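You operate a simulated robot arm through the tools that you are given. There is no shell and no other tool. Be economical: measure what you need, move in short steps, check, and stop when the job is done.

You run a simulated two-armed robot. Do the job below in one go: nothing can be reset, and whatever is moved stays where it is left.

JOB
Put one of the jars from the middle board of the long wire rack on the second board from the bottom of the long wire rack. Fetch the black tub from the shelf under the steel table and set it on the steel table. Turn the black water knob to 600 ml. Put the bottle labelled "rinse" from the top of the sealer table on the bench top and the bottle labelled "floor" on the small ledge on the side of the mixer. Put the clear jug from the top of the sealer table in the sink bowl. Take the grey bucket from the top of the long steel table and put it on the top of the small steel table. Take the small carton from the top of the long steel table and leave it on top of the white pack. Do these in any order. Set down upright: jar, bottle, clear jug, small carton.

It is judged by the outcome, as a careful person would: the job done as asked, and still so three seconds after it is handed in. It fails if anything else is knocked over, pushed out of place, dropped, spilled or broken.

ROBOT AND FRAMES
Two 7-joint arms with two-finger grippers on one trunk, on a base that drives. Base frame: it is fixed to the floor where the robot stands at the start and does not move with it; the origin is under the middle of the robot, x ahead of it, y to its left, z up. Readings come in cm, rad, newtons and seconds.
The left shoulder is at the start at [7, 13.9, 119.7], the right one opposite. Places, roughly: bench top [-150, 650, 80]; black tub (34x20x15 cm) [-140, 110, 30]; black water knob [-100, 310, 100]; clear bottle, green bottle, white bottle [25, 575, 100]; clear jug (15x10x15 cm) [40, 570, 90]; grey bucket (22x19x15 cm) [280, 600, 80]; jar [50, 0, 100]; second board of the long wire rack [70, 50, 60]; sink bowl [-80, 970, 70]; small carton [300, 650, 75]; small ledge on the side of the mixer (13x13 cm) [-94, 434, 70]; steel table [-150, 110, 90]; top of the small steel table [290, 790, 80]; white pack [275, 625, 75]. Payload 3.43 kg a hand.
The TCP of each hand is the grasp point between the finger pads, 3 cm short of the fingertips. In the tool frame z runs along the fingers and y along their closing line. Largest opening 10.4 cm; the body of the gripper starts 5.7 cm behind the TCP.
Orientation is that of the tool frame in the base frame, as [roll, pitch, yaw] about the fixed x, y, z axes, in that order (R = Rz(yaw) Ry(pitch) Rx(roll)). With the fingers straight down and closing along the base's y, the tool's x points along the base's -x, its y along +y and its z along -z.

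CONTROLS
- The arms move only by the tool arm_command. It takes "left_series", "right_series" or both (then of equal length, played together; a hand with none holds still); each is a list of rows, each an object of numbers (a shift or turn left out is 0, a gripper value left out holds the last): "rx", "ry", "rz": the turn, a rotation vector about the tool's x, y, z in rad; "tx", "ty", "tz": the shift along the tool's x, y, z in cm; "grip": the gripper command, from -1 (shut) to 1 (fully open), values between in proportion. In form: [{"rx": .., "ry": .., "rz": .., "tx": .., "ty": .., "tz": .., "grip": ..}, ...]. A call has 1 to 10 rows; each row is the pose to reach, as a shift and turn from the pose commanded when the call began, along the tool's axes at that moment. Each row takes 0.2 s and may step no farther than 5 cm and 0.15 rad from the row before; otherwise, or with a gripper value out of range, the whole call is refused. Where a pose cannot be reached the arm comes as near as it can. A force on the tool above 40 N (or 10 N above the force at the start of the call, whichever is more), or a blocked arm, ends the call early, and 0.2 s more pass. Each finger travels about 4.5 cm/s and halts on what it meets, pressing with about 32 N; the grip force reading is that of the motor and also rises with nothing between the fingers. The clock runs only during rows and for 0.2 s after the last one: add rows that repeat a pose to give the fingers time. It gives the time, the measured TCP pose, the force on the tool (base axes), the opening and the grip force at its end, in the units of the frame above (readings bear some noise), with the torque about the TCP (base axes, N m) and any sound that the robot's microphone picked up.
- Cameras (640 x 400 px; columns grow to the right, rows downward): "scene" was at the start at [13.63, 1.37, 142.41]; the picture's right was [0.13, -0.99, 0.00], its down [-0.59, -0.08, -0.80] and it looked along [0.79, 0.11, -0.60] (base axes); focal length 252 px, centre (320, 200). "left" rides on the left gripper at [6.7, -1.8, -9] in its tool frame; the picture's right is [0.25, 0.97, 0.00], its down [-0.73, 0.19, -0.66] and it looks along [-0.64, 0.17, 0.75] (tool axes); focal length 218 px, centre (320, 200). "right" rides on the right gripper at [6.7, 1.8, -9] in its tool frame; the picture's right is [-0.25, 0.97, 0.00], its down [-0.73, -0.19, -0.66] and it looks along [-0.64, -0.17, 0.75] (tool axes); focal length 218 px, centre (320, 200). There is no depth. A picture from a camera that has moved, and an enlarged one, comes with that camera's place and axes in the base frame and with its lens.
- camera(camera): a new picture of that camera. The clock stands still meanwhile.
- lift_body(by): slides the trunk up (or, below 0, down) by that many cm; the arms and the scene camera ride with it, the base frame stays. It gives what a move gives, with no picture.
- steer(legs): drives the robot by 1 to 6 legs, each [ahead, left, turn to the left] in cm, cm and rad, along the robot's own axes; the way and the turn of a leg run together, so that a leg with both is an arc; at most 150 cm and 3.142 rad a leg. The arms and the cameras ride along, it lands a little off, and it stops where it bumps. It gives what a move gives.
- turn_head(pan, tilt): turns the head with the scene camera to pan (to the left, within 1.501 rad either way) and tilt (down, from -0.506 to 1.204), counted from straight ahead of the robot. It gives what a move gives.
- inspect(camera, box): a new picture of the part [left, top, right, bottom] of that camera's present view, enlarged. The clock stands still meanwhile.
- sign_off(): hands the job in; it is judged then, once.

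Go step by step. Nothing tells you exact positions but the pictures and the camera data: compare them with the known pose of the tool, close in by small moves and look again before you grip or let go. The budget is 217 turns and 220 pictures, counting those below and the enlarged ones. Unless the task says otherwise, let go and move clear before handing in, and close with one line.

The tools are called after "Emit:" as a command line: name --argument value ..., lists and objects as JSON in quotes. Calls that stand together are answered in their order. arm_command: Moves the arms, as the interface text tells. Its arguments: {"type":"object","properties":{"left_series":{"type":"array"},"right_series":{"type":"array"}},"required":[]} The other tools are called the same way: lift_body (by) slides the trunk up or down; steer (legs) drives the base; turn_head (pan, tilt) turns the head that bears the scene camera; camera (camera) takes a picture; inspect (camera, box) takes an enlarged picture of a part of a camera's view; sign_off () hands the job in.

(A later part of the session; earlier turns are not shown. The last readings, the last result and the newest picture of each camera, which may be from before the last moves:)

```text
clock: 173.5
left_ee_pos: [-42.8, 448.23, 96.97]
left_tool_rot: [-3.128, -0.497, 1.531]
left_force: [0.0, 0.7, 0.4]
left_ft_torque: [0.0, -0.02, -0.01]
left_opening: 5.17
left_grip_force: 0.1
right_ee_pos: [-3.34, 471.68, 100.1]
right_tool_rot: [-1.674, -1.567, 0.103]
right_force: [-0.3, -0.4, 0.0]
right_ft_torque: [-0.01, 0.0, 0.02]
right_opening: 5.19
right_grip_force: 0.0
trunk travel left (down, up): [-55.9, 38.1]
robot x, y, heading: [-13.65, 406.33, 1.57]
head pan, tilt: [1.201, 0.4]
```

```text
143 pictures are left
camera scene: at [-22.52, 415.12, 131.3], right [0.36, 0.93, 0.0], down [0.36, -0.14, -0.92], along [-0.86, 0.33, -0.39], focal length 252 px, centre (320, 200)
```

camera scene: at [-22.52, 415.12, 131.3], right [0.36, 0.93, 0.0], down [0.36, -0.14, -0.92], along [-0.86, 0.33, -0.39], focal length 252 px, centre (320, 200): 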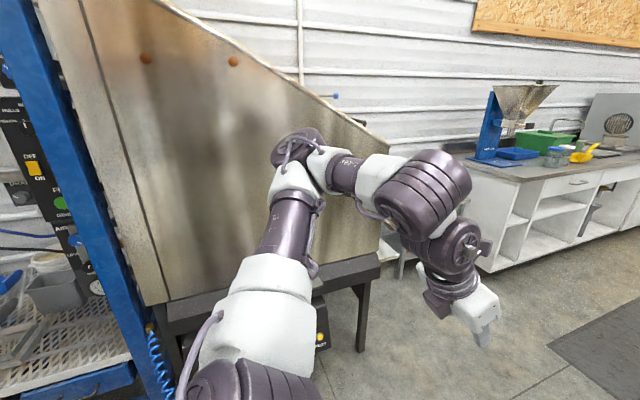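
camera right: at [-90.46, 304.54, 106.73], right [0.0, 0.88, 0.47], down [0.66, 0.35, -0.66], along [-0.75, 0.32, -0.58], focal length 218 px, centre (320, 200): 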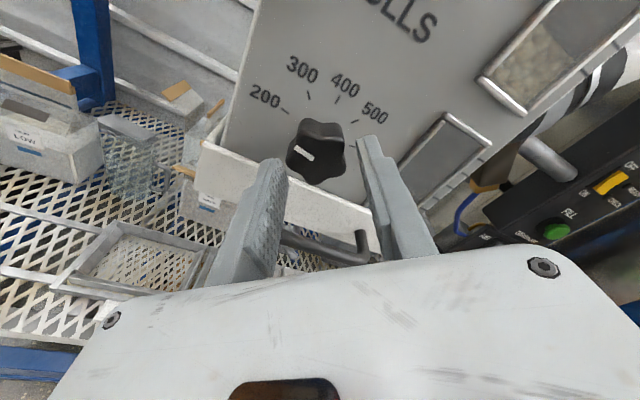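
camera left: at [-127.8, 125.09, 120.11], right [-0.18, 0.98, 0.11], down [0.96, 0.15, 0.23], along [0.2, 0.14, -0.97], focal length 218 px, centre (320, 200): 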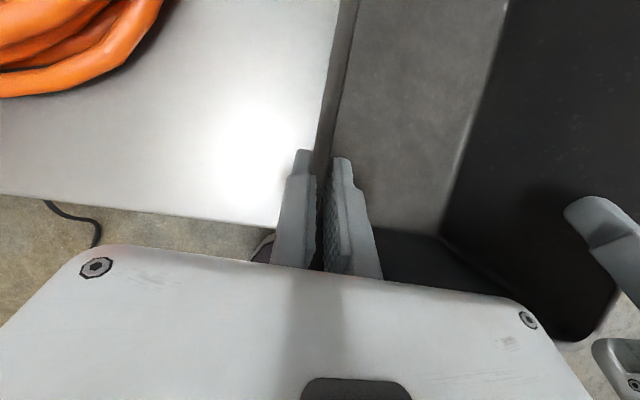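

I zoom in on the bottles and the jug.

Emit:
turn_head --pan 0 --tilt 0.3

Emit:
inspect --camera "scene" --box '[325, 120, 465, 225]'

```text
clock: 174.9
left_ee_pos: [-42.82, 448.19, 96.87]
left_tool_rot: [-3.129, -0.496, 1.53]
left_force: [-0.2, 0.2, 0.7]
left_ft_torque: [-0.01, 0.02, 0.02]
left_opening: 5.18
left_grip_force: 0.1
right_ee_pos: [-3.52, 471.63, 100.04]
right_tool_rot: [-1.659, -1.567, 0.089]
right_force: [0.0, -0.3, -0.6]
right_ft_torque: [-0.01, 0.01, 0.0]
right_opening: 5.19
right_grip_force: 0.0
trunk travel left (down, up): [-55.9, 38.1]
robot x, y, heading: [-14.3, 406.4, 1.572]
head pan, tilt: [0.0, 0.3]
```

```text
3.81 times, centred on (395, 172) of scene
camera zoom: at [-13.92, 421.15, 132.22], right [1.0, 0.01, 0.0], down [0.0, -0.3, -0.96], along [-0.01, 0.96, -0.3], focal length 960 px, centre (34, 305)
```

zoom: 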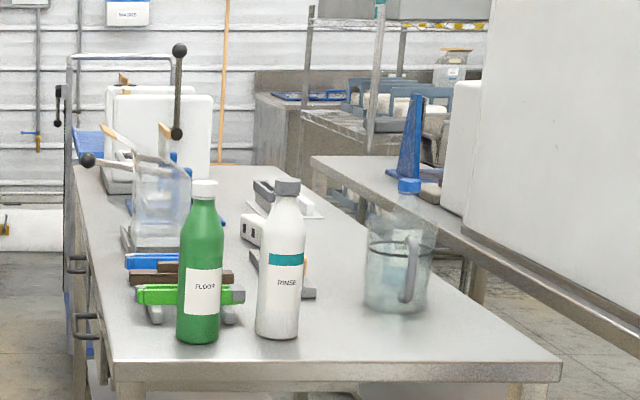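

Green bottle = "floor", white = "rinse", jug behind to the right. I pitch the left hand forward so each hand can take one bottle, and drive closer.

Emit:
arm_command --left_series '[{"tx": 3, "tz": 1.6, "ry": 0.15}, {"tx": 6, "tz": 3.2, "ry": 0.3}, {"tx": 9, "tz": 4.8, "ry": 0.45}, {"tx": 12, "tz": 6.4, "ry": 0.6}, {"tx": 15, "tz": 8, "ry": 0.75}, {"tx": 17.5, "tz": 9.6, "ry": 0.9}]' --right_series '[{"ry": -0.1, "grip": 0.6}, {"ry": -0.17, "grip": 0.6}, {"ry": -0.17}, {"ry": -0.17}, {"ry": -0.17}, {"ry": -0.17}]'

Emit:
steer --legs '[[50, -20, 0]]'

Emit:
camera --camera "scene"

Emit:
camera --camera "right"

Emit:
camera --camera "left"

```text
clock: 176.3
left_ee_pos: [-42.34, 468.43, 96.72]
left_tool_rot: [-3.068, -1.398, 1.468]
left_force: [-0.9, -0.4, 0.5]
left_ft_torque: [-0.04, -0.01, -0.03]
left_opening: 5.18
left_grip_force: 0.1
right_ee_pos: [-3.54, 471.78, 100.0]
right_tool_rot: [-3.139, -1.399, 1.567]
right_force: [1.3, 0.1, 0.0]
right_ft_torque: [0.04, 0.0, -0.03]
right_opening: 8.35
right_grip_force: 0.1
right hand out of reach, approached as far as the arm can: row 2
trunk travel left (down, up): [-55.9, 38.1]
robot x, y, heading: [-13.98, 406.82, 1.573]
head pan, tilt: [0.0, 0.3]
```

```text
clock: 179.4
left_ee_pos: [-21.95, 518.26, 96.82]
left_tool_rot: [-3.07, -1.396, 1.464]
left_force: [-0.5, 0.6, 0.3]
left_ft_torque: [0.02, -0.03, 0.0]
left_opening: 5.18
left_grip_force: 0.0
right_ee_pos: [16.51, 521.43, 100.05]
right_tool_rot: [-3.135, -1.399, 1.561]
right_force: [0.2, 0.0, 0.9]
right_ft_torque: [0.02, 0.01, 0.03]
right_opening: 8.33
right_grip_force: 0.2
trunk travel left (down, up): [-55.9, 38.1]
robot x, y, heading: [6.3, 456.12, 1.576]
head pan, tilt: [0.0, 0.3]
```

```text
141 pictures are left
camera scene: at [6.04, 471.11, 132.22], right [1.0, 0.0, 0.0], down [0.0, -0.3, -0.96], along [0.0, 0.96, -0.3], focal length 252 px, centre (320, 200)
```

scene: 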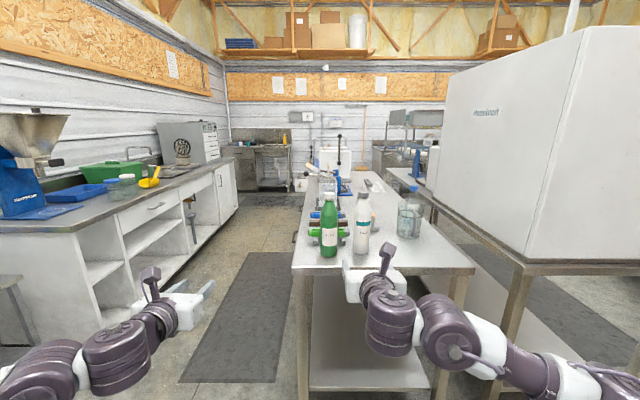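

```text
140 pictures are left
camera right: at [18.25, 513.78, 108.21], right [0.97, -0.05, -0.25], down [-0.19, -0.77, -0.61], along [-0.16, 0.64, -0.75], focal length 218 px, centre (320, 200)
```

right: 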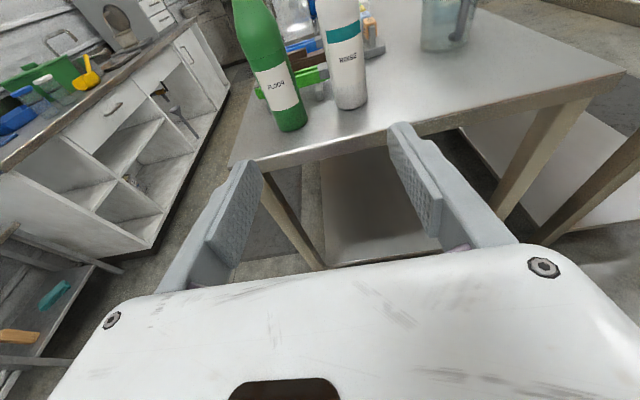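

```text
139 pictures are left
camera left: at [-23.91, 510.73, 105.02], right [0.97, 0.01, 0.24], down [0.15, -0.78, -0.61], along [0.18, 0.63, -0.76], focal length 218 px, centre (320, 200)
```

left: 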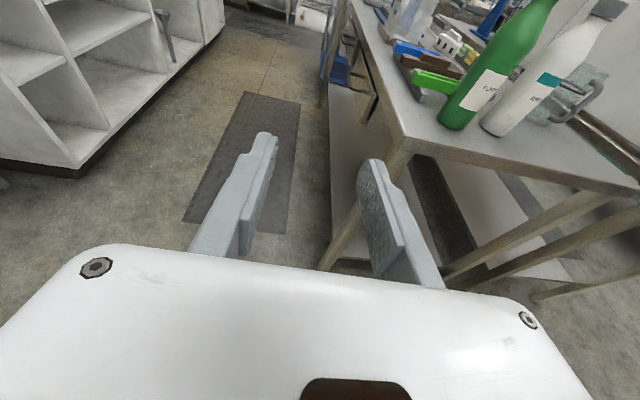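

Green base ≈[9.3, 552, 88], white base ≈[20.5, 551, 88], about 22 cm tall, Ø≈6. I align the right hand with the white bottle and approach.

Emit:
steer --legs '[[0, -4, 0]]'

Emit:
arm_command --right_series '[{"tx": -1.5, "tz": 0.25}, {"tx": -3, "tz": 0.5}, {"tx": -3, "tz": 0.5}]'

Emit:
steer --legs '[[17, 0, 0]]'

Emit:
camera --camera "right"

Emit:
camera --camera "scene"

```text
clock: 180.3
left_ee_pos: [-18.09, 518.29, 96.83]
left_tool_rot: [-3.069, -1.396, 1.465]
left_force: [0.6, 0.2, 0.5]
left_ft_torque: [-0.03, 0.0, -0.02]
left_opening: 5.2
left_grip_force: 0.1
right_ee_pos: [20.48, 521.52, 100.11]
right_tool_rot: [-3.133, -1.403, 1.563]
right_force: [0.7, -0.5, 0.6]
right_ft_torque: [0.01, 0.03, 0.04]
right_opening: 8.34
right_grip_force: 0.1
trunk travel left (down, up): [-55.9, 38.1]
robot x, y, heading: [10.04, 456.16, 1.581]
head pan, tilt: [0.0, 0.3]
```

```text
clock: 181.1
left_ee_pos: [-18.16, 518.4, 96.8]
left_tool_rot: [-3.072, -1.397, 1.467]
left_force: [-0.7, -0.4, 0.1]
left_ft_torque: [-0.02, 0.01, -0.01]
left_opening: 5.16
left_grip_force: 0.2
right_ee_pos: [20.51, 521.55, 97.05]
right_tool_rot: [-3.135, -1.402, 1.56]
right_force: [0.4, -0.5, 0.1]
right_ft_torque: [0.01, -0.01, 0.0]
right_opening: 8.34
right_grip_force: 0.0
trunk travel left (down, up): [-55.9, 38.1]
robot x, y, heading: [10.36, 456.43, 1.574]
head pan, tilt: [0.0, 0.3]
```

```text
clock: 182.6
left_ee_pos: [-18.23, 535.26, 96.73]
left_tool_rot: [-3.069, -1.396, 1.466]
left_force: [0.5, 0.6, 0.0]
left_ft_torque: [0.02, -0.03, 0.03]
left_opening: 5.2
left_grip_force: 0.1
right_ee_pos: [20.3, 538.45, 97.04]
right_tool_rot: [-3.136, -1.399, 1.563]
right_force: [-0.4, 0.7, 0.0]
right_ft_torque: [-0.01, -0.02, 0.02]
right_opening: 8.34
right_grip_force: 0.0
trunk travel left (down, up): [-55.9, 38.1]
robot x, y, heading: [9.99, 473.39, 1.569]
head pan, tilt: [0.0, 0.3]
```

```text
138 pictures are left
camera right: at [22.0, 530.72, 105.13], right [0.97, -0.04, -0.25], down [-0.19, -0.77, -0.61], along [-0.17, 0.64, -0.75], focal length 218 px, centre (320, 200)
```

right: 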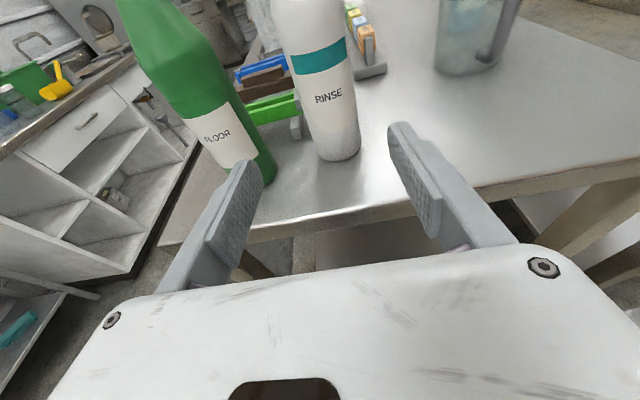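

```text
137 pictures are left
camera scene: at [9.89, 488.06, 132.21], right [1.0, 0.0, 0.0], down [0.0, -0.3, -0.95], along [0.0, 0.95, -0.3], focal length 252 px, centre (320, 200)
```

scene: 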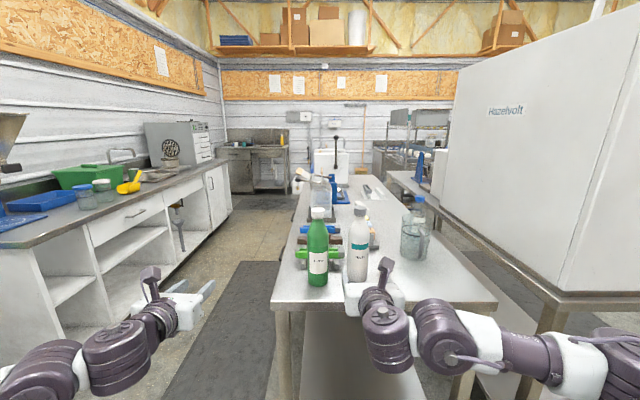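

Bottle axis ≈[21.1, 552]. I shift 0.7 right and drive in 12 cm.

Emit:
arm_command --right_series '[{"ty": 0.7}, {"ty": 0.7}]'

Emit:
steer --legs '[[12.5, 0, 0]]'

Emit:
camera --camera "right"

```text
clock: 183.2
left_ee_pos: [-18.4, 535.15, 96.76]
left_tool_rot: [-3.072, -1.396, 1.467]
left_force: [-0.6, -0.6, -0.3]
left_ft_torque: [0.03, 0.03, -0.03]
left_opening: 5.22
left_grip_force: 0.1
right_ee_pos: [20.94, 538.37, 97.02]
right_tool_rot: [-3.14, -1.401, 1.567]
right_force: [0.0, 1.1, 0.0]
right_ft_torque: [-0.02, -0.03, -0.02]
right_opening: 8.33
right_grip_force: 0.0
trunk travel left (down, up): [-55.9, 38.1]
robot x, y, heading: [9.96, 473.56, 1.574]
head pan, tilt: [0.0, 0.3]
```

```text
clock: 184.4
left_ee_pos: [-18.4, 547.71, 96.79]
left_tool_rot: [-3.07, -1.395, 1.467]
left_force: [-0.4, 0.5, 0.2]
left_ft_torque: [-0.03, 0.02, 0.0]
left_opening: 5.2
left_grip_force: 0.1
right_ee_pos: [20.94, 550.8, 97.04]
right_tool_rot: [-3.135, -1.4, 1.564]
right_force: [-0.7, -0.4, 0.2]
right_ft_torque: [0.01, 0.01, -0.01]
right_opening: 8.31
right_grip_force: 0.0
trunk travel left (down, up): [-55.9, 38.1]
robot x, y, heading: [9.85, 485.41, 1.574]
head pan, tilt: [0.0, 0.3]
```

```text
136 pictures are left
camera right: at [22.6, 543.14, 105.17], right [0.97, -0.04, -0.25], down [-0.19, -0.77, -0.61], along [-0.17, 0.64, -0.75], focal length 218 px, centre (320, 200)
```

right: 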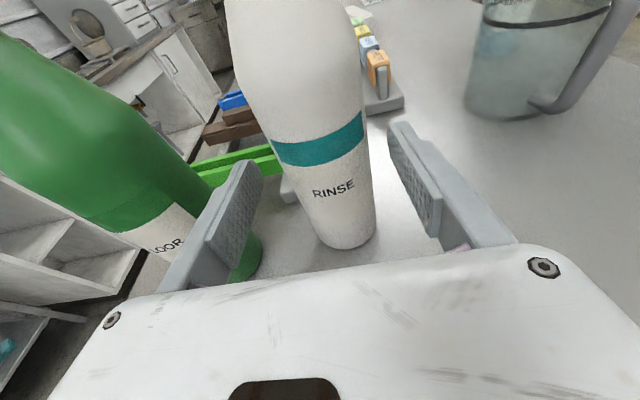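

The axis is ~3.5 cm further; I advance and close.

Emit:
arm_command --right_series '[{"tz": 1.7, "tx": 0.3}, {"tz": 3.4, "tx": 0.6}, {"tz": 3.4, "tx": 0.6, "grip": -1}, {"tz": 3.4, "tx": 0.6, "grip": -1}, {"tz": 3.4, "tx": 0.6, "grip": -1}, {"tz": 3.4, "tx": 0.6, "grip": -1}]'

Emit:
arm_command --right_series '[{"tx": 2, "tz": -0.35}, {"tx": 4, "tz": -0.7}]'

Emit:
camera --camera "right"

```text
clock: 185.8
left_ee_pos: [-18.53, 547.71, 96.85]
left_tool_rot: [-3.067, -1.398, 1.464]
left_force: [0.0, -0.7, -0.5]
left_ft_torque: [-0.04, -0.02, 0.05]
left_opening: 5.17
left_grip_force: 0.0
right_ee_pos: [20.88, 554.39, 97.01]
right_tool_rot: [-3.135, -1.401, 1.563]
right_force: [1.0, 0.8, -0.1]
right_ft_torque: [-0.02, -0.09, 0.03]
right_opening: 6.04
right_grip_force: 32.4
trunk travel left (down, up): [-55.9, 38.1]
robot x, y, heading: [10.09, 486.48, 1.579]
head pan, tilt: [0.0, 0.3]
```

```text
clock: 186.4
left_ee_pos: [-18.46, 547.68, 96.78]
left_tool_rot: [-3.071, -1.397, 1.467]
left_force: [0.2, 0.0, 0.3]
left_ft_torque: [0.0, 0.0, -0.01]
left_opening: 5.21
left_grip_force: 0.1
right_ee_pos: [20.79, 554.22, 101.0]
right_tool_rot: [-3.134, -1.4, 1.565]
right_force: [-0.9, -0.4, -3.8]
right_ft_torque: [-0.08, 0.02, 0.0]
right_opening: 6.06
right_grip_force: 31.8
trunk travel left (down, up): [-55.9, 38.1]
robot x, y, heading: [9.86, 486.17, 1.571]
head pan, tilt: [0.0, 0.3]
```

```text
135 pictures are left
camera right: at [22.51, 546.57, 109.18], right [0.97, -0.04, -0.25], down [-0.19, -0.77, -0.61], along [-0.17, 0.63, -0.75], focal length 218 px, centre (320, 200)
```

right: 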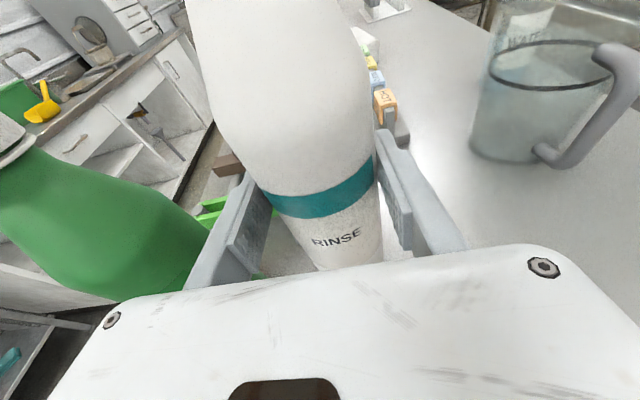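

White bottle held. I back out, pull the right hand in, and bring the left hand toward the middle for the green bottle.

Emit:
steer --legs '[[-25, 0, 0]]'

Emit:
arm_command --right_series '[{"tz": -4, "tx": 0.7}, {"tz": -8, "tx": 1.4}, {"tz": -12, "tx": 2}, {"tz": -16, "tx": 2.8}]' --left_series '[{"ty": 3, "grip": 0.6}, {"ty": 6, "grip": 0.6}, {"ty": 8, "grip": 0.6}, {"ty": 8, "grip": 0.6}]'

Emit:
steer --legs '[[0, -19, 0]]'

Emit:
camera --camera "left"

Emit:
camera --camera "scene"

```text
clock: 188.2
left_ee_pos: [-18.42, 522.55, 96.84]
left_tool_rot: [-3.067, -1.397, 1.468]
left_force: [0.3, -0.5, -0.6]
left_ft_torque: [-0.01, 0.03, 0.03]
left_opening: 5.19
left_grip_force: 0.1
right_ee_pos: [20.99, 529.25, 101.15]
right_tool_rot: [-3.137, -1.4, 1.566]
right_force: [-0.5, 0.2, -4.2]
right_ft_torque: [-0.05, 0.0, -0.02]
right_opening: 6.05
right_grip_force: 32.1
trunk travel left (down, up): [-55.9, 38.1]
robot x, y, heading: [9.79, 460.58, 1.578]
head pan, tilt: [0.0, 0.3]
```

```text
clock: 189.2
left_ee_pos: [-10.52, 522.21, 96.73]
left_tool_rot: [-3.073, -1.4, 1.472]
left_force: [0.2, -0.2, 1.2]
left_ft_torque: [0.01, 0.04, 0.01]
left_opening: 8.33
left_grip_force: 0.0
right_ee_pos: [20.97, 513.86, 106.45]
right_tool_rot: [-3.137, -1.397, 1.564]
right_force: [-0.9, -1.1, -5.0]
right_ft_torque: [-0.08, 0.0, -0.03]
right_opening: 6.06
right_grip_force: 32.2
trunk travel left (down, up): [-55.9, 38.1]
robot x, y, heading: [10.15, 460.66, 1.576]
head pan, tilt: [0.0, 0.3]
```

```text
clock: 190.8
left_ee_pos: [8.69, 522.4, 96.74]
left_tool_rot: [-3.066, -1.398, 1.463]
left_force: [0.6, -0.9, 0.2]
left_ft_torque: [0.02, -0.01, 0.02]
left_opening: 8.34
left_grip_force: 0.0
right_ee_pos: [39.93, 514.2, 106.45]
right_tool_rot: [-3.131, -1.399, 1.562]
right_force: [0.0, -0.2, -4.4]
right_ft_torque: [-0.07, -0.02, 0.04]
right_opening: 6.07
right_grip_force: 32.0
trunk travel left (down, up): [-55.9, 38.1]
robot x, y, heading: [28.79, 460.95, 1.579]
head pan, tilt: [0.0, 0.3]
```

```text
134 pictures are left
camera left: at [6.83, 514.81, 104.91], right [0.97, 0.01, 0.24], down [0.16, -0.78, -0.61], along [0.18, 0.63, -0.76], focal length 218 px, centre (320, 200)
```

left: 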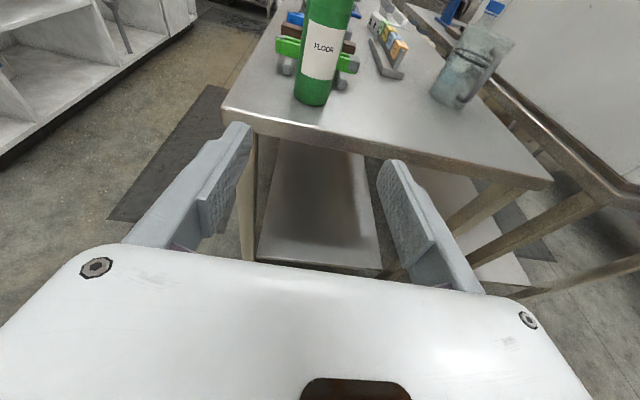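

```text
133 pictures are left
camera scene: at [28.96, 475.58, 132.21], right [1.0, 0.01, 0.0], down [0.0, -0.3, -0.96], along [-0.01, 0.95, -0.3], focal length 252 px, centre (320, 200)
```

scene: 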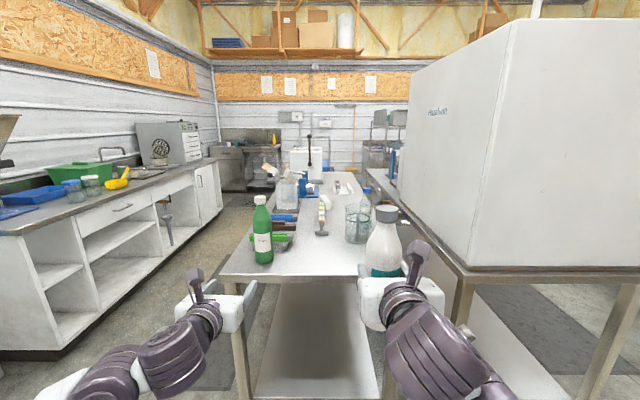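

Green axis ≈[9.4, 553.5]. I approach with the left hand.

Emit:
arm_command --left_series '[{"ty": 0.8}, {"ty": 0.8}]'

Emit:
steer --legs '[[22, 0, 0]]'

Emit:
camera --camera "left"

```text
clock: 191.4
left_ee_pos: [9.35, 522.4, 96.68]
left_tool_rot: [-3.067, -1.396, 1.466]
left_force: [0.3, -0.2, 0.2]
left_ft_torque: [0.02, -0.03, 0.03]
left_opening: 8.32
left_grip_force: 0.2
right_ee_pos: [39.85, 514.02, 106.3]
right_tool_rot: [-3.135, -1.401, 1.565]
right_force: [0.5, -0.4, -5.1]
right_ft_torque: [-0.05, -0.01, 0.02]
right_opening: 6.05
right_grip_force: 31.9
trunk travel left (down, up): [-55.9, 38.1]
robot x, y, heading: [28.99, 460.77, 1.581]
head pan, tilt: [0.0, 0.3]
```

```text
clock: 193.1
left_ee_pos: [9.23, 544.6, 96.6]
left_tool_rot: [-3.068, -1.397, 1.468]
left_force: [0.6, -0.4, 0.6]
left_ft_torque: [0.03, -0.01, -0.01]
left_opening: 8.32
left_grip_force: 0.1
right_ee_pos: [39.75, 536.35, 106.39]
right_tool_rot: [-3.136, -1.4, 1.565]
right_force: [0.1, 0.1, -4.8]
right_ft_torque: [-0.04, 0.02, 0.01]
right_opening: 6.05
right_grip_force: 31.7
trunk travel left (down, up): [-55.9, 38.1]
robot x, y, heading: [28.64, 483.28, 1.579]
head pan, tilt: [0.0, 0.3]
```

```text
132 pictures are left
camera left: at [7.41, 537.06, 104.86], right [0.97, 0.01, 0.24], down [0.16, -0.78, -0.61], along [0.18, 0.63, -0.76], focal length 218 px, centre (320, 200)
```

left: 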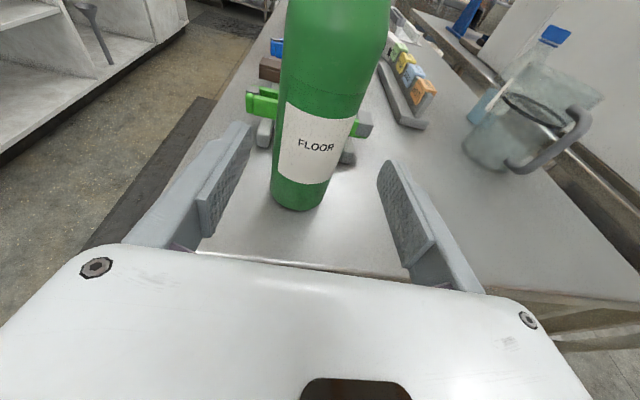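

Emit:
steer --legs '[[8.6, 0, 0]]'

Emit:
camera --camera "left"

```text
clock: 194.2
left_ee_pos: [9.22, 553.1, 96.63]
left_tool_rot: [-3.068, -1.396, 1.468]
left_force: [0.7, -0.3, -0.9]
left_ft_torque: [-0.01, 0.01, -0.01]
left_opening: 8.33
left_grip_force: 0.0
right_ee_pos: [39.76, 544.99, 106.37]
right_tool_rot: [-3.138, -1.398, 1.566]
right_force: [0.3, 0.3, -5.0]
right_ft_torque: [-0.06, 0.02, 0.01]
right_opening: 6.08
right_grip_force: 31.9
trunk travel left (down, up): [-55.9, 38.1]
robot x, y, heading: [29.08, 491.46, 1.576]
head pan, tilt: [0.0, 0.3]
```

```text
131 pictures are left
camera left: at [7.37, 545.61, 104.84], right [0.97, 0.01, 0.24], down [0.16, -0.78, -0.61], along [0.18, 0.63, -0.76], focal length 218 px, centre (320, 200)
```

left: 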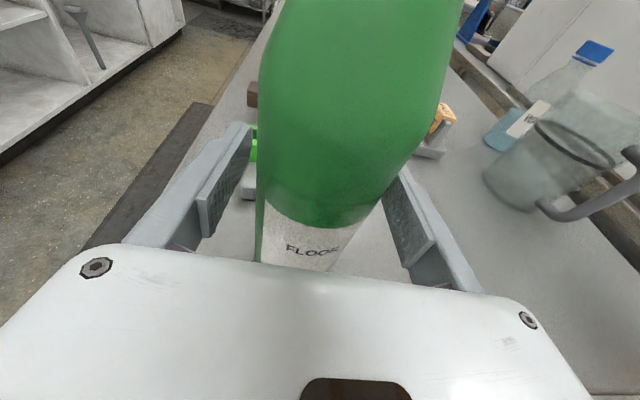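

Bottle is between the pads; I close and lift.

Emit:
arm_command --left_series '[{"grip": -1}, {"grip": -1}, {"grip": -1}, {"grip": -1}]'

Emit:
arm_command --left_series '[{"tx": 2, "tz": -0.35}, {"tx": 4, "tz": -0.7}, {"tx": 6, "tz": -1.05}]'

Emit:
steer --legs '[[-40, 0, 0]]'

Emit:
camera --camera "scene"

```text
clock: 195.2
left_ee_pos: [9.06, 553.11, 96.82]
left_tool_rot: [-3.072, -1.399, 1.469]
left_force: [-2.6, -2.5, 2.9]
left_ft_torque: [-0.16, -0.05, -0.04]
left_opening: 6.05
left_grip_force: 31.8
right_ee_pos: [39.68, 544.72, 106.39]
right_tool_rot: [-3.138, -1.4, 1.565]
right_force: [0.3, 0.8, -5.4]
right_ft_torque: [-0.05, 0.01, 0.04]
right_opening: 6.01
right_grip_force: 32.4
trunk travel left (down, up): [-55.9, 38.1]
robot x, y, heading: [29.1, 491.93, 1.577]
head pan, tilt: [0.0, 0.3]
```

```text
clock: 196.0
left_ee_pos: [9.28, 553.06, 102.9]
left_tool_rot: [-3.068, -1.397, 1.466]
left_force: [-0.4, -1.5, -5.1]
left_ft_torque: [0.0, 0.01, 0.05]
left_opening: 6.02
left_grip_force: 32.2
right_ee_pos: [39.71, 544.77, 106.52]
right_tool_rot: [-3.136, -1.4, 1.564]
right_force: [-0.2, 0.3, -4.6]
right_ft_torque: [-0.05, -0.02, -0.01]
right_opening: 6.04
right_grip_force: 31.7
trunk travel left (down, up): [-55.9, 38.1]
robot x, y, heading: [28.69, 491.6, 1.578]
head pan, tilt: [0.0, 0.3]
```

```text
clock: 198.5
left_ee_pos: [9.35, 513.09, 102.82]
left_tool_rot: [-3.069, -1.394, 1.467]
left_force: [-0.3, -0.2, -4.0]
left_ft_torque: [0.01, 0.03, -0.02]
left_opening: 6.05
left_grip_force: 32.5
right_ee_pos: [39.96, 504.7, 106.41]
right_tool_rot: [-3.139, -1.4, 1.568]
right_force: [-0.2, -0.6, -4.3]
right_ft_torque: [-0.02, 0.02, 0.0]
right_opening: 6.07
right_grip_force: 32.4
trunk travel left (down, up): [-55.9, 38.1]
robot x, y, heading: [29.05, 451.72, 1.574]
head pan, tilt: [0.0, 0.3]
```

```text
130 pictures are left
camera scene: at [28.93, 466.27, 132.21], right [1.0, 0.01, 0.0], down [0.0, -0.3, -0.95], along [-0.01, 0.95, -0.3], focal length 252 px, centre (320, 200)
```

scene: 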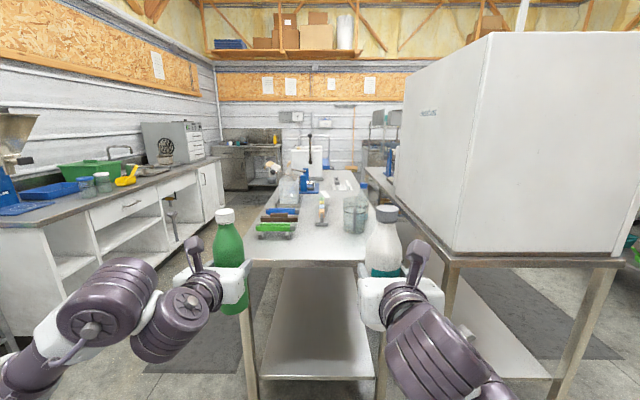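

Both bottles are held upright. I turn left to face the mixer side and look for the small ledge.

Emit:
steer --legs '[[0, 0, 1.57]]'

Emit:
camera --camera "scene"

```text
clock: 202.7
left_ee_pos: [-32.41, 432.19, 102.82]
left_tool_rot: [-3.07, -1.395, 3.036]
left_force: [0.2, -0.2, -4.6]
left_ft_torque: [-0.03, -0.05, 0.0]
left_opening: 6.0
left_grip_force: 31.9
right_ee_pos: [-24.13, 462.55, 106.35]
right_tool_rot: [-3.139, -1.397, 3.138]
right_force: [-0.6, -0.3, -4.6]
right_ft_torque: [0.0, -0.1, 0.0]
right_opening: 6.06
right_grip_force: 31.9
trunk travel left (down, up): [-55.9, 38.1]
robot x, y, heading: [29.12, 451.61, -3.134]
head pan, tilt: [0.0, 0.3]
```

```text
129 pictures are left
camera scene: at [14.55, 451.74, 132.2], right [0.0, 1.0, 0.0], down [0.3, 0.0, -0.95], along [-0.95, 0.0, -0.3], focal length 252 px, centre (320, 200)
```

scene: 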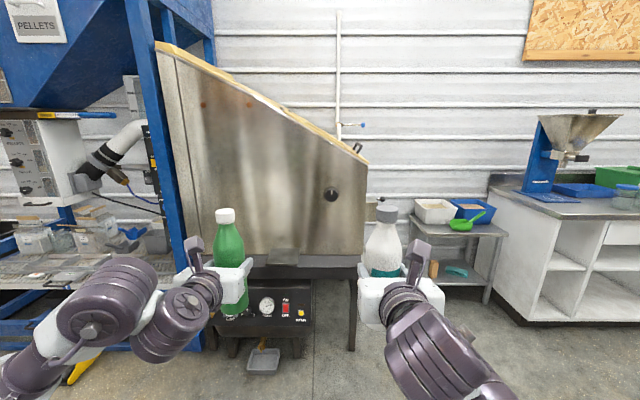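

The ledge is on the mixer front at px(283,257) ≈[-93, 434, 70]. I zoom in.

Emit:
inspect --camera "scene" --box '[235, 215, 335, 285]'

Emit:
inspect --camera "left" --box '[150, 0, 490, 200]'

```text
5.71 times, centred on (285, 250) of scene
camera zoom: at [14.55, 451.74, 132.2], right [0.0, 1.0, 0.0], down [0.3, 0.0, -0.95], along [-0.95, 0.0, -0.3], focal length 1440 px, centre (520, -86)
```

zoom: 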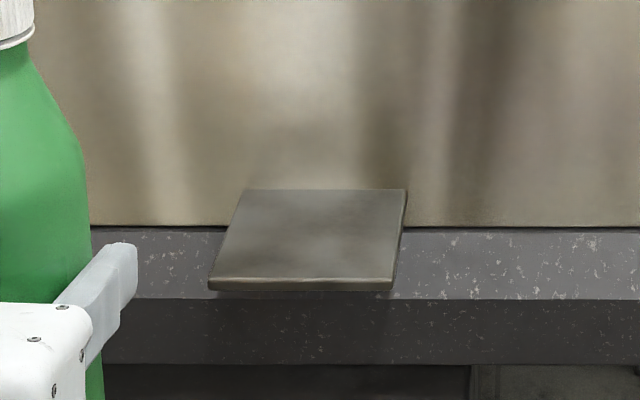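

```text
1.88 times, centred on (320, 100) of left
camera zoom: at [-24.76, 430.21, 110.97], right [-0.01, 0.97, 0.24], down [0.78, 0.16, -0.61], along [-0.63, 0.18, -0.76], focal length 411 px, centre (320, 388)
```

zoom: 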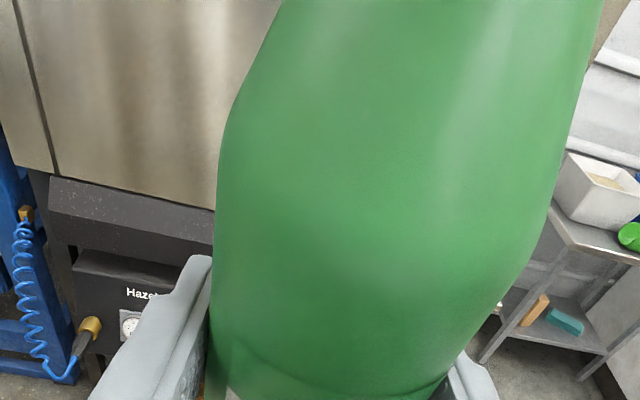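

I lower the trunk 12 cm and re-measure the ledge by parallax.

Emit:
lift_body --by -12

Emit:
inspect --camera "scene" --box '[235, 180, 335, 250]'

```text
clock: 204.2
left_ee_pos: [-32.41, 432.18, 90.74]
left_tool_rot: [-3.069, -1.396, 3.034]
left_force: [-0.9, 0.0, -4.0]
left_ft_torque: [0.02, 0.01, -0.03]
left_opening: 6.03
left_grip_force: 31.8
right_ee_pos: [-24.01, 462.61, 94.44]
right_tool_rot: [-3.138, -1.4, 3.133]
right_force: [-0.5, -0.7, -4.3]
right_ft_torque: [0.01, -0.07, -0.01]
right_opening: 6.03
right_grip_force: 32.4
trunk travel left (down, up): [-43.9, 50.1]
robot x, y, heading: [28.96, 451.55, -3.144]
head pan, tilt: [0.0, 0.3]
```

```text
5.71 times, centred on (285, 215) of scene
camera zoom: at [14.59, 451.76, 120.21], right [0.0, 1.0, 0.0], down [0.3, 0.0, -0.95], along [-0.95, 0.0, -0.3], focal length 1440 px, centre (520, 114)
```

zoom: 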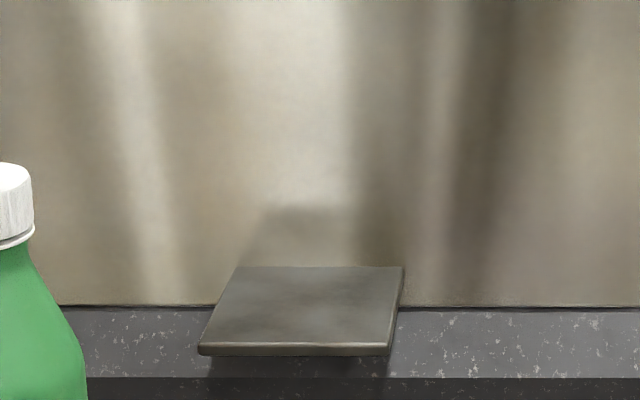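

Ledge measured: z≈70, x −88…−102, y 426.6…441.6. I drive in 50 cm with the bottle base held above it, then check.

Emit:
steer --legs '[[50, -1.8, 0]]'

Emit:
camera --camera "scene"

Emit:
camera --camera "left"

```text
clock: 207.2
left_ee_pos: [-82.48, 433.26, 90.66]
left_tool_rot: [-3.069, -1.395, 3.041]
left_force: [-0.1, 0.8, -4.7]
left_ft_torque: [0.02, -0.05, 0.01]
left_opening: 6.07
left_grip_force: 31.8
right_ee_pos: [-74.3, 463.76, 94.37]
right_tool_rot: [-3.138, -1.399, 3.139]
right_force: [-0.4, 0.1, -4.5]
right_ft_torque: [-0.01, -0.03, -0.03]
right_opening: 6.06
right_grip_force: 31.9
trunk travel left (down, up): [-43.9, 50.1]
robot x, y, heading: [-21.44, 453.13, -3.132]
head pan, tilt: [0.0, 0.3]
```

```text
125 pictures are left
camera scene: at [-35.64, 453.16, 120.19], right [-0.01, 1.0, 0.0], down [0.3, 0.0, -0.95], along [-0.95, -0.01, -0.3], focal length 252 px, centre (320, 200)
```

scene: 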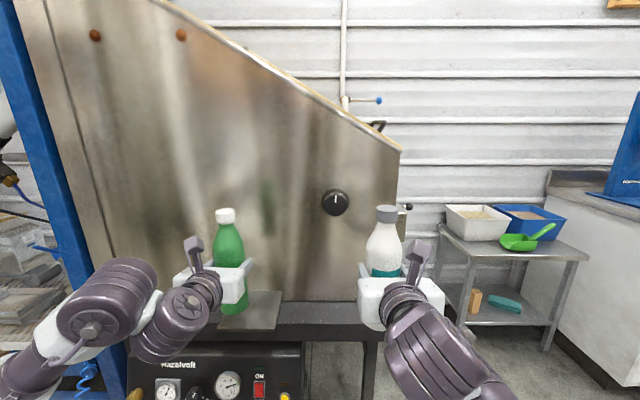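

```text
124 pictures are left
camera left: at [-74.84, 431.44, 98.94], right [-0.01, 0.97, 0.24], down [0.78, 0.16, -0.61], along [-0.63, 0.18, -0.76], focal length 218 px, centre (320, 200)
```

left: 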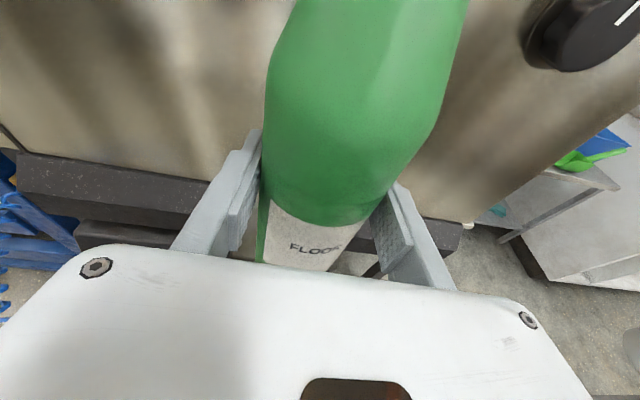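

Ledge centre confirmed ≈[-94.6, 433.5]. I drive the last 12 cm and look again before lowering.

Emit:
steer --legs '[[12, 0, 0]]'

Emit:
lift_body --by -8

Emit:
inspect --camera "scene" --box '[180, 190, 340, 310]'

```text
clock: 208.4
left_ee_pos: [-94.62, 433.22, 90.65]
left_tool_rot: [-3.069, -1.395, 3.039]
left_force: [-0.3, 0.9, -5.4]
left_ft_torque: [0.0, -0.02, 0.04]
left_opening: 6.03
left_grip_force: 32.1
right_ee_pos: [-86.41, 463.79, 94.3]
right_tool_rot: [-3.137, -1.399, 3.141]
right_force: [-0.2, -0.1, -3.9]
right_ft_torque: [-0.03, -0.03, -0.02]
right_opening: 6.06
right_grip_force: 31.6
trunk travel left (down, up): [-43.9, 50.1]
robot x, y, heading: [-33.22, 452.65, -3.134]
head pan, tilt: [0.0, 0.3]
```

```text
clock: 209.6
left_ee_pos: [-94.48, 433.25, 82.82]
left_tool_rot: [-3.067, -1.398, 3.037]
left_force: [0.1, 0.5, -4.3]
left_ft_torque: [-0.03, -0.04, 0.0]
left_opening: 6.04
left_grip_force: 32.1
right_ee_pos: [-86.13, 463.79, 86.48]
right_tool_rot: [-3.138, -1.399, 3.14]
right_force: [-0.1, -0.8, -4.6]
right_ft_torque: [-0.01, -0.06, 0.01]
right_opening: 6.04
right_grip_force: 31.9
trunk travel left (down, up): [-35.9, 58.1]
robot x, y, heading: [-33.36, 452.78, -3.134]
head pan, tilt: [0.0, 0.3]
```

```text
3.33 times, centred on (260, 250) of scene
camera zoom: at [-47.58, 453.08, 112.21], right [-0.01, 1.0, 0.0], down [0.3, 0.0, -0.95], along [-0.95, -0.01, -0.3], focal length 840 px, centre (520, 33)
```

zoom: 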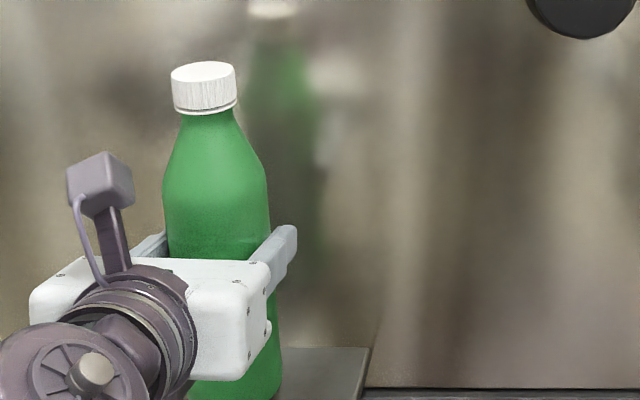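

Emit:
lift_body --by -2.5

Emit:
arm_command --left_series '[{"tx": -0.3}, {"tx": -0.6}]'

Emit:
arm_command --left_series '[{"tx": -0.3}, {"tx": -0.6}]'

```text
clock: 210.3
left_ee_pos: [-94.43, 433.22, 80.77]
left_tool_rot: [-3.085, -1.406, 3.057]
left_force: [-9.2, -1.3, 18.6]
left_ft_torque: [0.25, 0.55, 0.13]
left_opening: 6.05
left_grip_force: 31.7
right_ee_pos: [-86.23, 463.85, 83.97]
right_tool_rot: [-3.135, -1.399, 3.137]
right_force: [-0.1, 0.6, -4.3]
right_ft_torque: [0.0, -0.04, 0.0]
right_opening: 6.04
right_grip_force: 33.0
trunk travel left (down, up): [-33.4, 60.6]
robot x, y, heading: [-32.8, 452.97, -3.132]
head pan, tilt: [0.0, 0.3]
```

```text
clock: 210.9
left_ee_pos: [-94.19, 433.26, 80.15]
left_tool_rot: [-3.068, -1.406, 3.041]
left_force: [-4.6, -3.5, 31.3]
left_ft_torque: [0.28, 0.15, -0.01]
left_opening: 6.07
left_grip_force: 31.9
right_ee_pos: [-85.98, 463.9, 84.03]
right_tool_rot: [-3.133, -1.4, 3.135]
right_force: [-0.6, 0.0, -4.2]
right_ft_torque: [0.01, -0.04, -0.01]
right_opening: 6.05
right_grip_force: 32.2
trunk travel left (down, up): [-33.4, 60.6]
robot x, y, heading: [-33.44, 453.24, -3.132]
head pan, tilt: [0.0, 0.3]
```

```text
clock: 211.5
left_ee_pos: [-94.08, 433.22, 79.53]
left_tool_rot: [-3.075, -1.406, 3.046]
left_force: [-2.4, -1.9, 31.1]
left_ft_torque: [0.52, 0.21, -0.03]
left_opening: 6.09
left_grip_force: 32.2
right_ee_pos: [-86.0, 463.88, 84.06]
right_tool_rot: [-3.131, -1.402, 3.132]
right_force: [0.1, 1.0, -4.6]
right_ft_torque: [0.0, -0.06, 0.03]
right_opening: 6.05
right_grip_force: 31.8
trunk travel left (down, up): [-33.4, 60.6]
robot x, y, heading: [-33.14, 453.06, -3.134]
head pan, tilt: [0.0, 0.3]
```

Contact reached; I relieve the pressure, open and back out.

Emit:
arm_command --left_series '[{"tx": 0.5}, {"tx": 0.5, "grip": -0.2}, {"tx": 0.5, "grip": 0.5}, {"tx": 0.5, "grip": 0.6}, {"tx": 0.5, "grip": 0.6}, {"tx": 0.5, "grip": 0.6}]'

Emit:
steer --legs '[[-35, 0, 0]]'

Emit:
camera --camera "scene"

```text
clock: 212.9
left_ee_pos: [-94.3, 433.19, 79.66]
left_tool_rot: [-3.067, -1.396, 3.036]
left_force: [0.5, -0.5, -0.3]
left_ft_torque: [0.0, 0.02, -0.01]
left_opening: 8.32
left_grip_force: 0.0
right_ee_pos: [-86.31, 463.85, 83.86]
right_tool_rot: [-3.136, -1.399, 3.138]
right_force: [0.3, -0.2, -4.4]
right_ft_torque: [0.03, -0.04, 0.0]
right_opening: 6.04
right_grip_force: 31.5
trunk travel left (down, up): [-33.4, 60.6]
robot x, y, heading: [-33.18, 453.12, -3.132]
head pan, tilt: [0.0, 0.3]
```

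```text
clock: 215.2
left_ee_pos: [-59.01, 433.38, 79.62]
left_tool_rot: [-3.067, -1.398, 3.04]
left_force: [0.1, -0.2, 0.2]
left_ft_torque: [0.01, -0.04, 0.02]
left_opening: 8.32
left_grip_force: 0.1
right_ee_pos: [-50.95, 464.09, 84.0]
right_tool_rot: [-3.137, -1.4, 3.14]
right_force: [0.1, 0.2, -4.3]
right_ft_torque: [0.0, -0.05, 0.0]
right_opening: 6.02
right_grip_force: 31.5
trunk travel left (down, up): [-33.4, 60.6]
robot x, y, heading: [2.08, 453.29, -3.128]
head pan, tilt: [0.0, 0.3]
```

```text
122 pictures are left
camera scene: at [-12.27, 453.38, 109.72], right [-0.01, 1.0, 0.0], down [0.3, 0.0, -0.96], along [-0.96, -0.01, -0.3], focal length 252 px, centre (320, 200)
```

scene: 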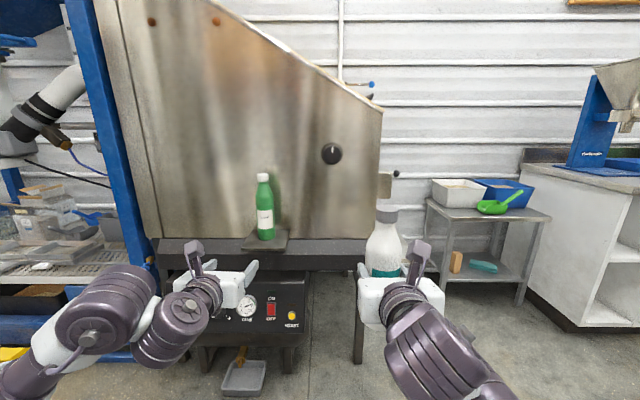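

Green bottle stands on the ledge. Now the bench: I raise the trunk and look at the bench top to choose a free spot.

Emit:
lift_body --by 30

Emit:
turn_head --pan -0.9 --tilt 0.3

Emit:
camera --camera "scene"

```text
clock: 218.2
left_ee_pos: [-59.05, 433.33, 109.63]
left_tool_rot: [-3.067, -1.396, 3.039]
left_force: [0.4, 0.1, -0.2]
left_ft_torque: [-0.01, 0.0, 0.03]
left_opening: 8.33
left_grip_force: 0.0
right_ee_pos: [-51.02, 463.97, 113.92]
right_tool_rot: [-3.138, -1.399, 3.141]
right_force: [0.4, -0.7, -4.3]
right_ft_torque: [-0.01, -0.05, -0.01]
right_opening: 6.02
right_grip_force: 32.1
trunk travel left (down, up): [-63.4, 30.6]
robot x, y, heading: [2.17, 453.19, -3.129]
head pan, tilt: [0.0, 0.3]
```

```text
clock: 219.3
left_ee_pos: [-59.03, 433.45, 109.57]
left_tool_rot: [-3.068, -1.396, 3.041]
left_force: [-0.4, 0.6, 1.4]
left_ft_torque: [-0.01, 0.0, -0.04]
left_opening: 8.33
left_grip_force: 0.1
right_ee_pos: [-51.03, 463.98, 113.88]
right_tool_rot: [-3.139, -1.398, 3.139]
right_force: [0.1, 0.5, -3.9]
right_ft_torque: [-0.01, -0.05, 0.03]
right_opening: 6.06
right_grip_force: 31.9
trunk travel left (down, up): [-63.4, 30.6]
robot x, y, heading: [1.93, 453.55, -3.135]
head pan, tilt: [-0.901, 0.3]
```

```text
121 pictures are left
camera scene: at [-8.89, 460.72, 139.71], right [0.78, 0.63, 0.0], down [0.19, -0.23, -0.96], along [-0.6, 0.74, -0.3], focal length 252 px, centre (320, 200)
```

scene: 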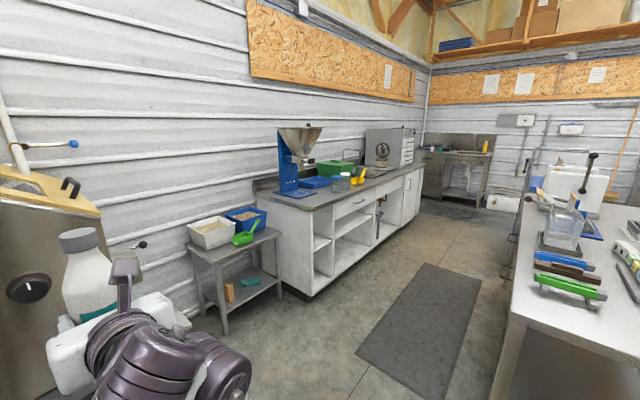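

Emit:
inspect --camera "scene" --box '[240, 110, 430, 220]'

```text
3.37 times, centred on (335, 165) of scene
camera zoom: at [-8.89, 460.72, 139.71], right [0.78, 0.63, 0.0], down [0.19, -0.23, -0.96], along [-0.6, 0.74, -0.3], focal length 849 px, centre (270, 318)
```

zoom: 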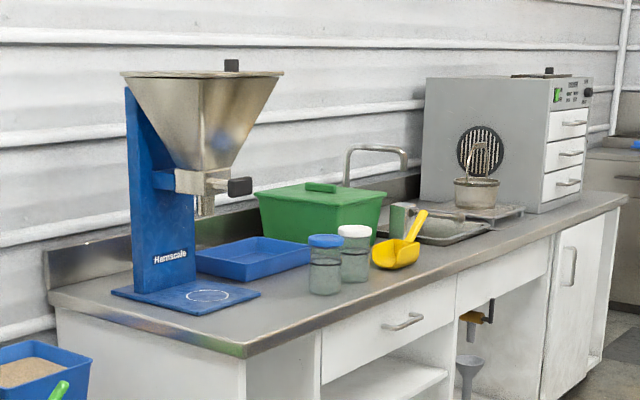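

The front strip of the bench near [-122, 600] is free. I drive around the table corner to stand in front of it.

Emit:
steer --legs '[[0, -32, 0], [53, -25, 0], [0, -79, 0]]'

Emit:
turn_head --pan 0 --tilt 0.45

Emit:
camera --camera "scene"

Emit:
camera --camera "right"

```text
clock: 228.3
left_ee_pos: [-113.01, 569.56, 109.58]
left_tool_rot: [-3.067, -1.397, 3.033]
left_force: [0.6, -0.2, -0.2]
left_ft_torque: [0.02, 0.02, -0.04]
left_opening: 8.33
left_grip_force: 0.0
right_ee_pos: [-104.81, 600.18, 113.85]
right_tool_rot: [-3.136, -1.397, 3.134]
right_force: [0.0, 0.3, -4.4]
right_ft_torque: [-0.01, -0.07, -0.02]
right_opening: 6.03
right_grip_force: 32.4
trunk travel left (down, up): [-63.4, 30.6]
robot x, y, heading: [-51.48, 589.31, -3.135]
head pan, tilt: [-0.901, 0.3]
```

```text
clock: 229.5
left_ee_pos: [-113.04, 569.57, 109.56]
left_tool_rot: [-3.066, -1.396, 3.033]
left_force: [0.7, 0.4, -0.1]
left_ft_torque: [0.02, 0.02, -0.03]
left_opening: 8.32
left_grip_force: 0.0
right_ee_pos: [-104.86, 600.06, 113.99]
right_tool_rot: [-3.138, -1.399, 3.132]
right_force: [0.9, -0.3, -5.4]
right_ft_torque: [0.0, -0.02, -0.02]
right_opening: 6.04
right_grip_force: 31.9
trunk travel left (down, up): [-63.4, 30.6]
robot x, y, heading: [-51.71, 588.66, -3.138]
head pan, tilt: [0.0, 0.45]
```

```text
119 pictures are left
camera scene: at [-65.99, 589.17, 138.32], right [0.0, 1.0, 0.0], down [0.44, 0.0, -0.9], along [-0.9, 0.0, -0.44], focal length 252 px, centre (320, 200)
```

scene: 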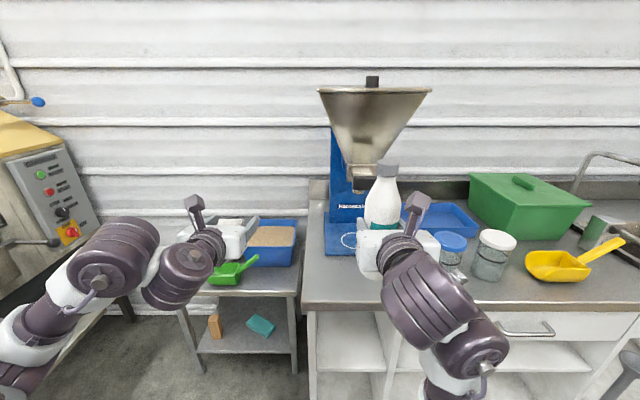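

```text
118 pictures are left
camera right: at [-97.16, 601.79, 122.05], right [0.05, 0.97, -0.25], down [0.77, -0.19, -0.61], along [-0.63, -0.16, -0.76], focal length 218 px, centre (320, 200)
```

right: 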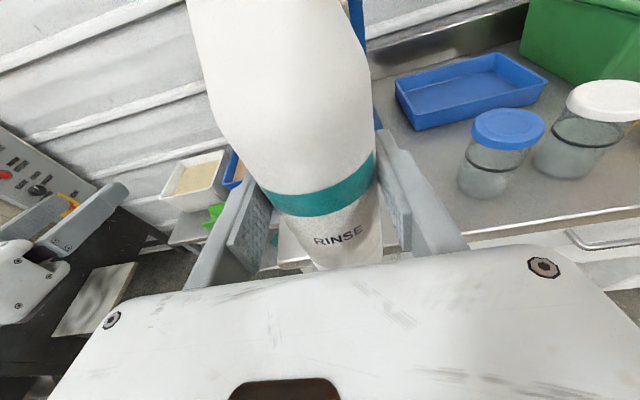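

Bench top z≈82, front-left corner [-116, 584]; spot [-124, 601] is free. I raise the left hand, extend the right hand over the bench and lower.

Emit:
arm_command --left_series '[{"tx": 4}, {"tx": 8}, {"tx": 12}]' --right_series '[{"tz": 3, "tx": 0.5}, {"tz": 6, "tx": 1}, {"tz": 9, "tx": 1.5}]'

Emit:
steer --legs '[[10, 0, 0]]'

Emit:
lift_body --by -16

Emit:
camera --camera "scene"

```text
clock: 230.3
left_ee_pos: [-115.04, 569.79, 121.31]
left_tool_rot: [-3.058, -1.392, 3.024]
left_force: [-0.2, 0.5, -0.9]
left_ft_torque: [0.02, -0.01, -0.03]
left_opening: 8.32
left_grip_force: 0.0
right_ee_pos: [-114.04, 600.34, 113.75]
right_tool_rot: [-3.129, -1.398, 3.123]
right_force: [0.6, 0.1, -5.3]
right_ft_torque: [0.01, -0.05, 0.01]
right_opening: 6.05
right_grip_force: 32.6
trunk travel left (down, up): [-63.4, 30.6]
robot x, y, heading: [-51.43, 588.72, -3.14]
head pan, tilt: [0.0, 0.45]
```

```text
clock: 231.4
left_ee_pos: [-124.97, 569.65, 121.49]
left_tool_rot: [-3.066, -1.397, 3.031]
left_force: [0.1, 0.6, 0.7]
left_ft_torque: [0.02, -0.02, 0.0]
left_opening: 8.33
left_grip_force: 0.1
right_ee_pos: [-123.86, 600.22, 113.85]
right_tool_rot: [-3.135, -1.398, 3.135]
right_force: [0.6, -0.3, -4.2]
right_ft_torque: [-0.01, -0.06, -0.02]
right_opening: 6.03
right_grip_force: 32.0
trunk travel left (down, up): [-63.4, 30.6]
robot x, y, heading: [-61.67, 588.8, -3.139]
head pan, tilt: [0.0, 0.45]
```

```text
clock: 233.2
left_ee_pos: [-125.0, 569.78, 105.5]
left_tool_rot: [-3.066, -1.396, 3.033]
left_force: [0.5, 0.5, 0.2]
left_ft_torque: [0.0, -0.02, -0.02]
left_opening: 8.3
left_grip_force: 0.1
right_ee_pos: [-123.84, 600.08, 97.9]
right_tool_rot: [-3.135, -1.398, 3.133]
right_force: [0.2, 0.7, -5.3]
right_ft_torque: [0.03, -0.1, -0.01]
right_opening: 6.04
right_grip_force: 31.8
trunk travel left (down, up): [-47.4, 46.6]
robot x, y, heading: [-61.92, 589.02, -3.141]
head pan, tilt: [0.0, 0.45]
```

```text
117 pictures are left
camera scene: at [-75.93, 589.14, 122.33], right [0.0, 1.0, 0.0], down [0.44, 0.0, -0.9], along [-0.9, 0.0, -0.44], focal length 252 px, centre (320, 200)
```

scene: 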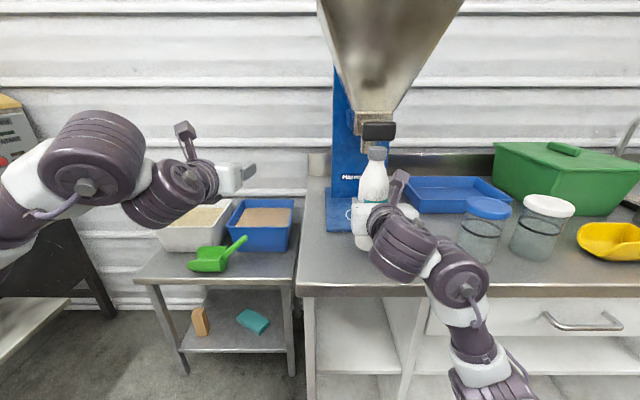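

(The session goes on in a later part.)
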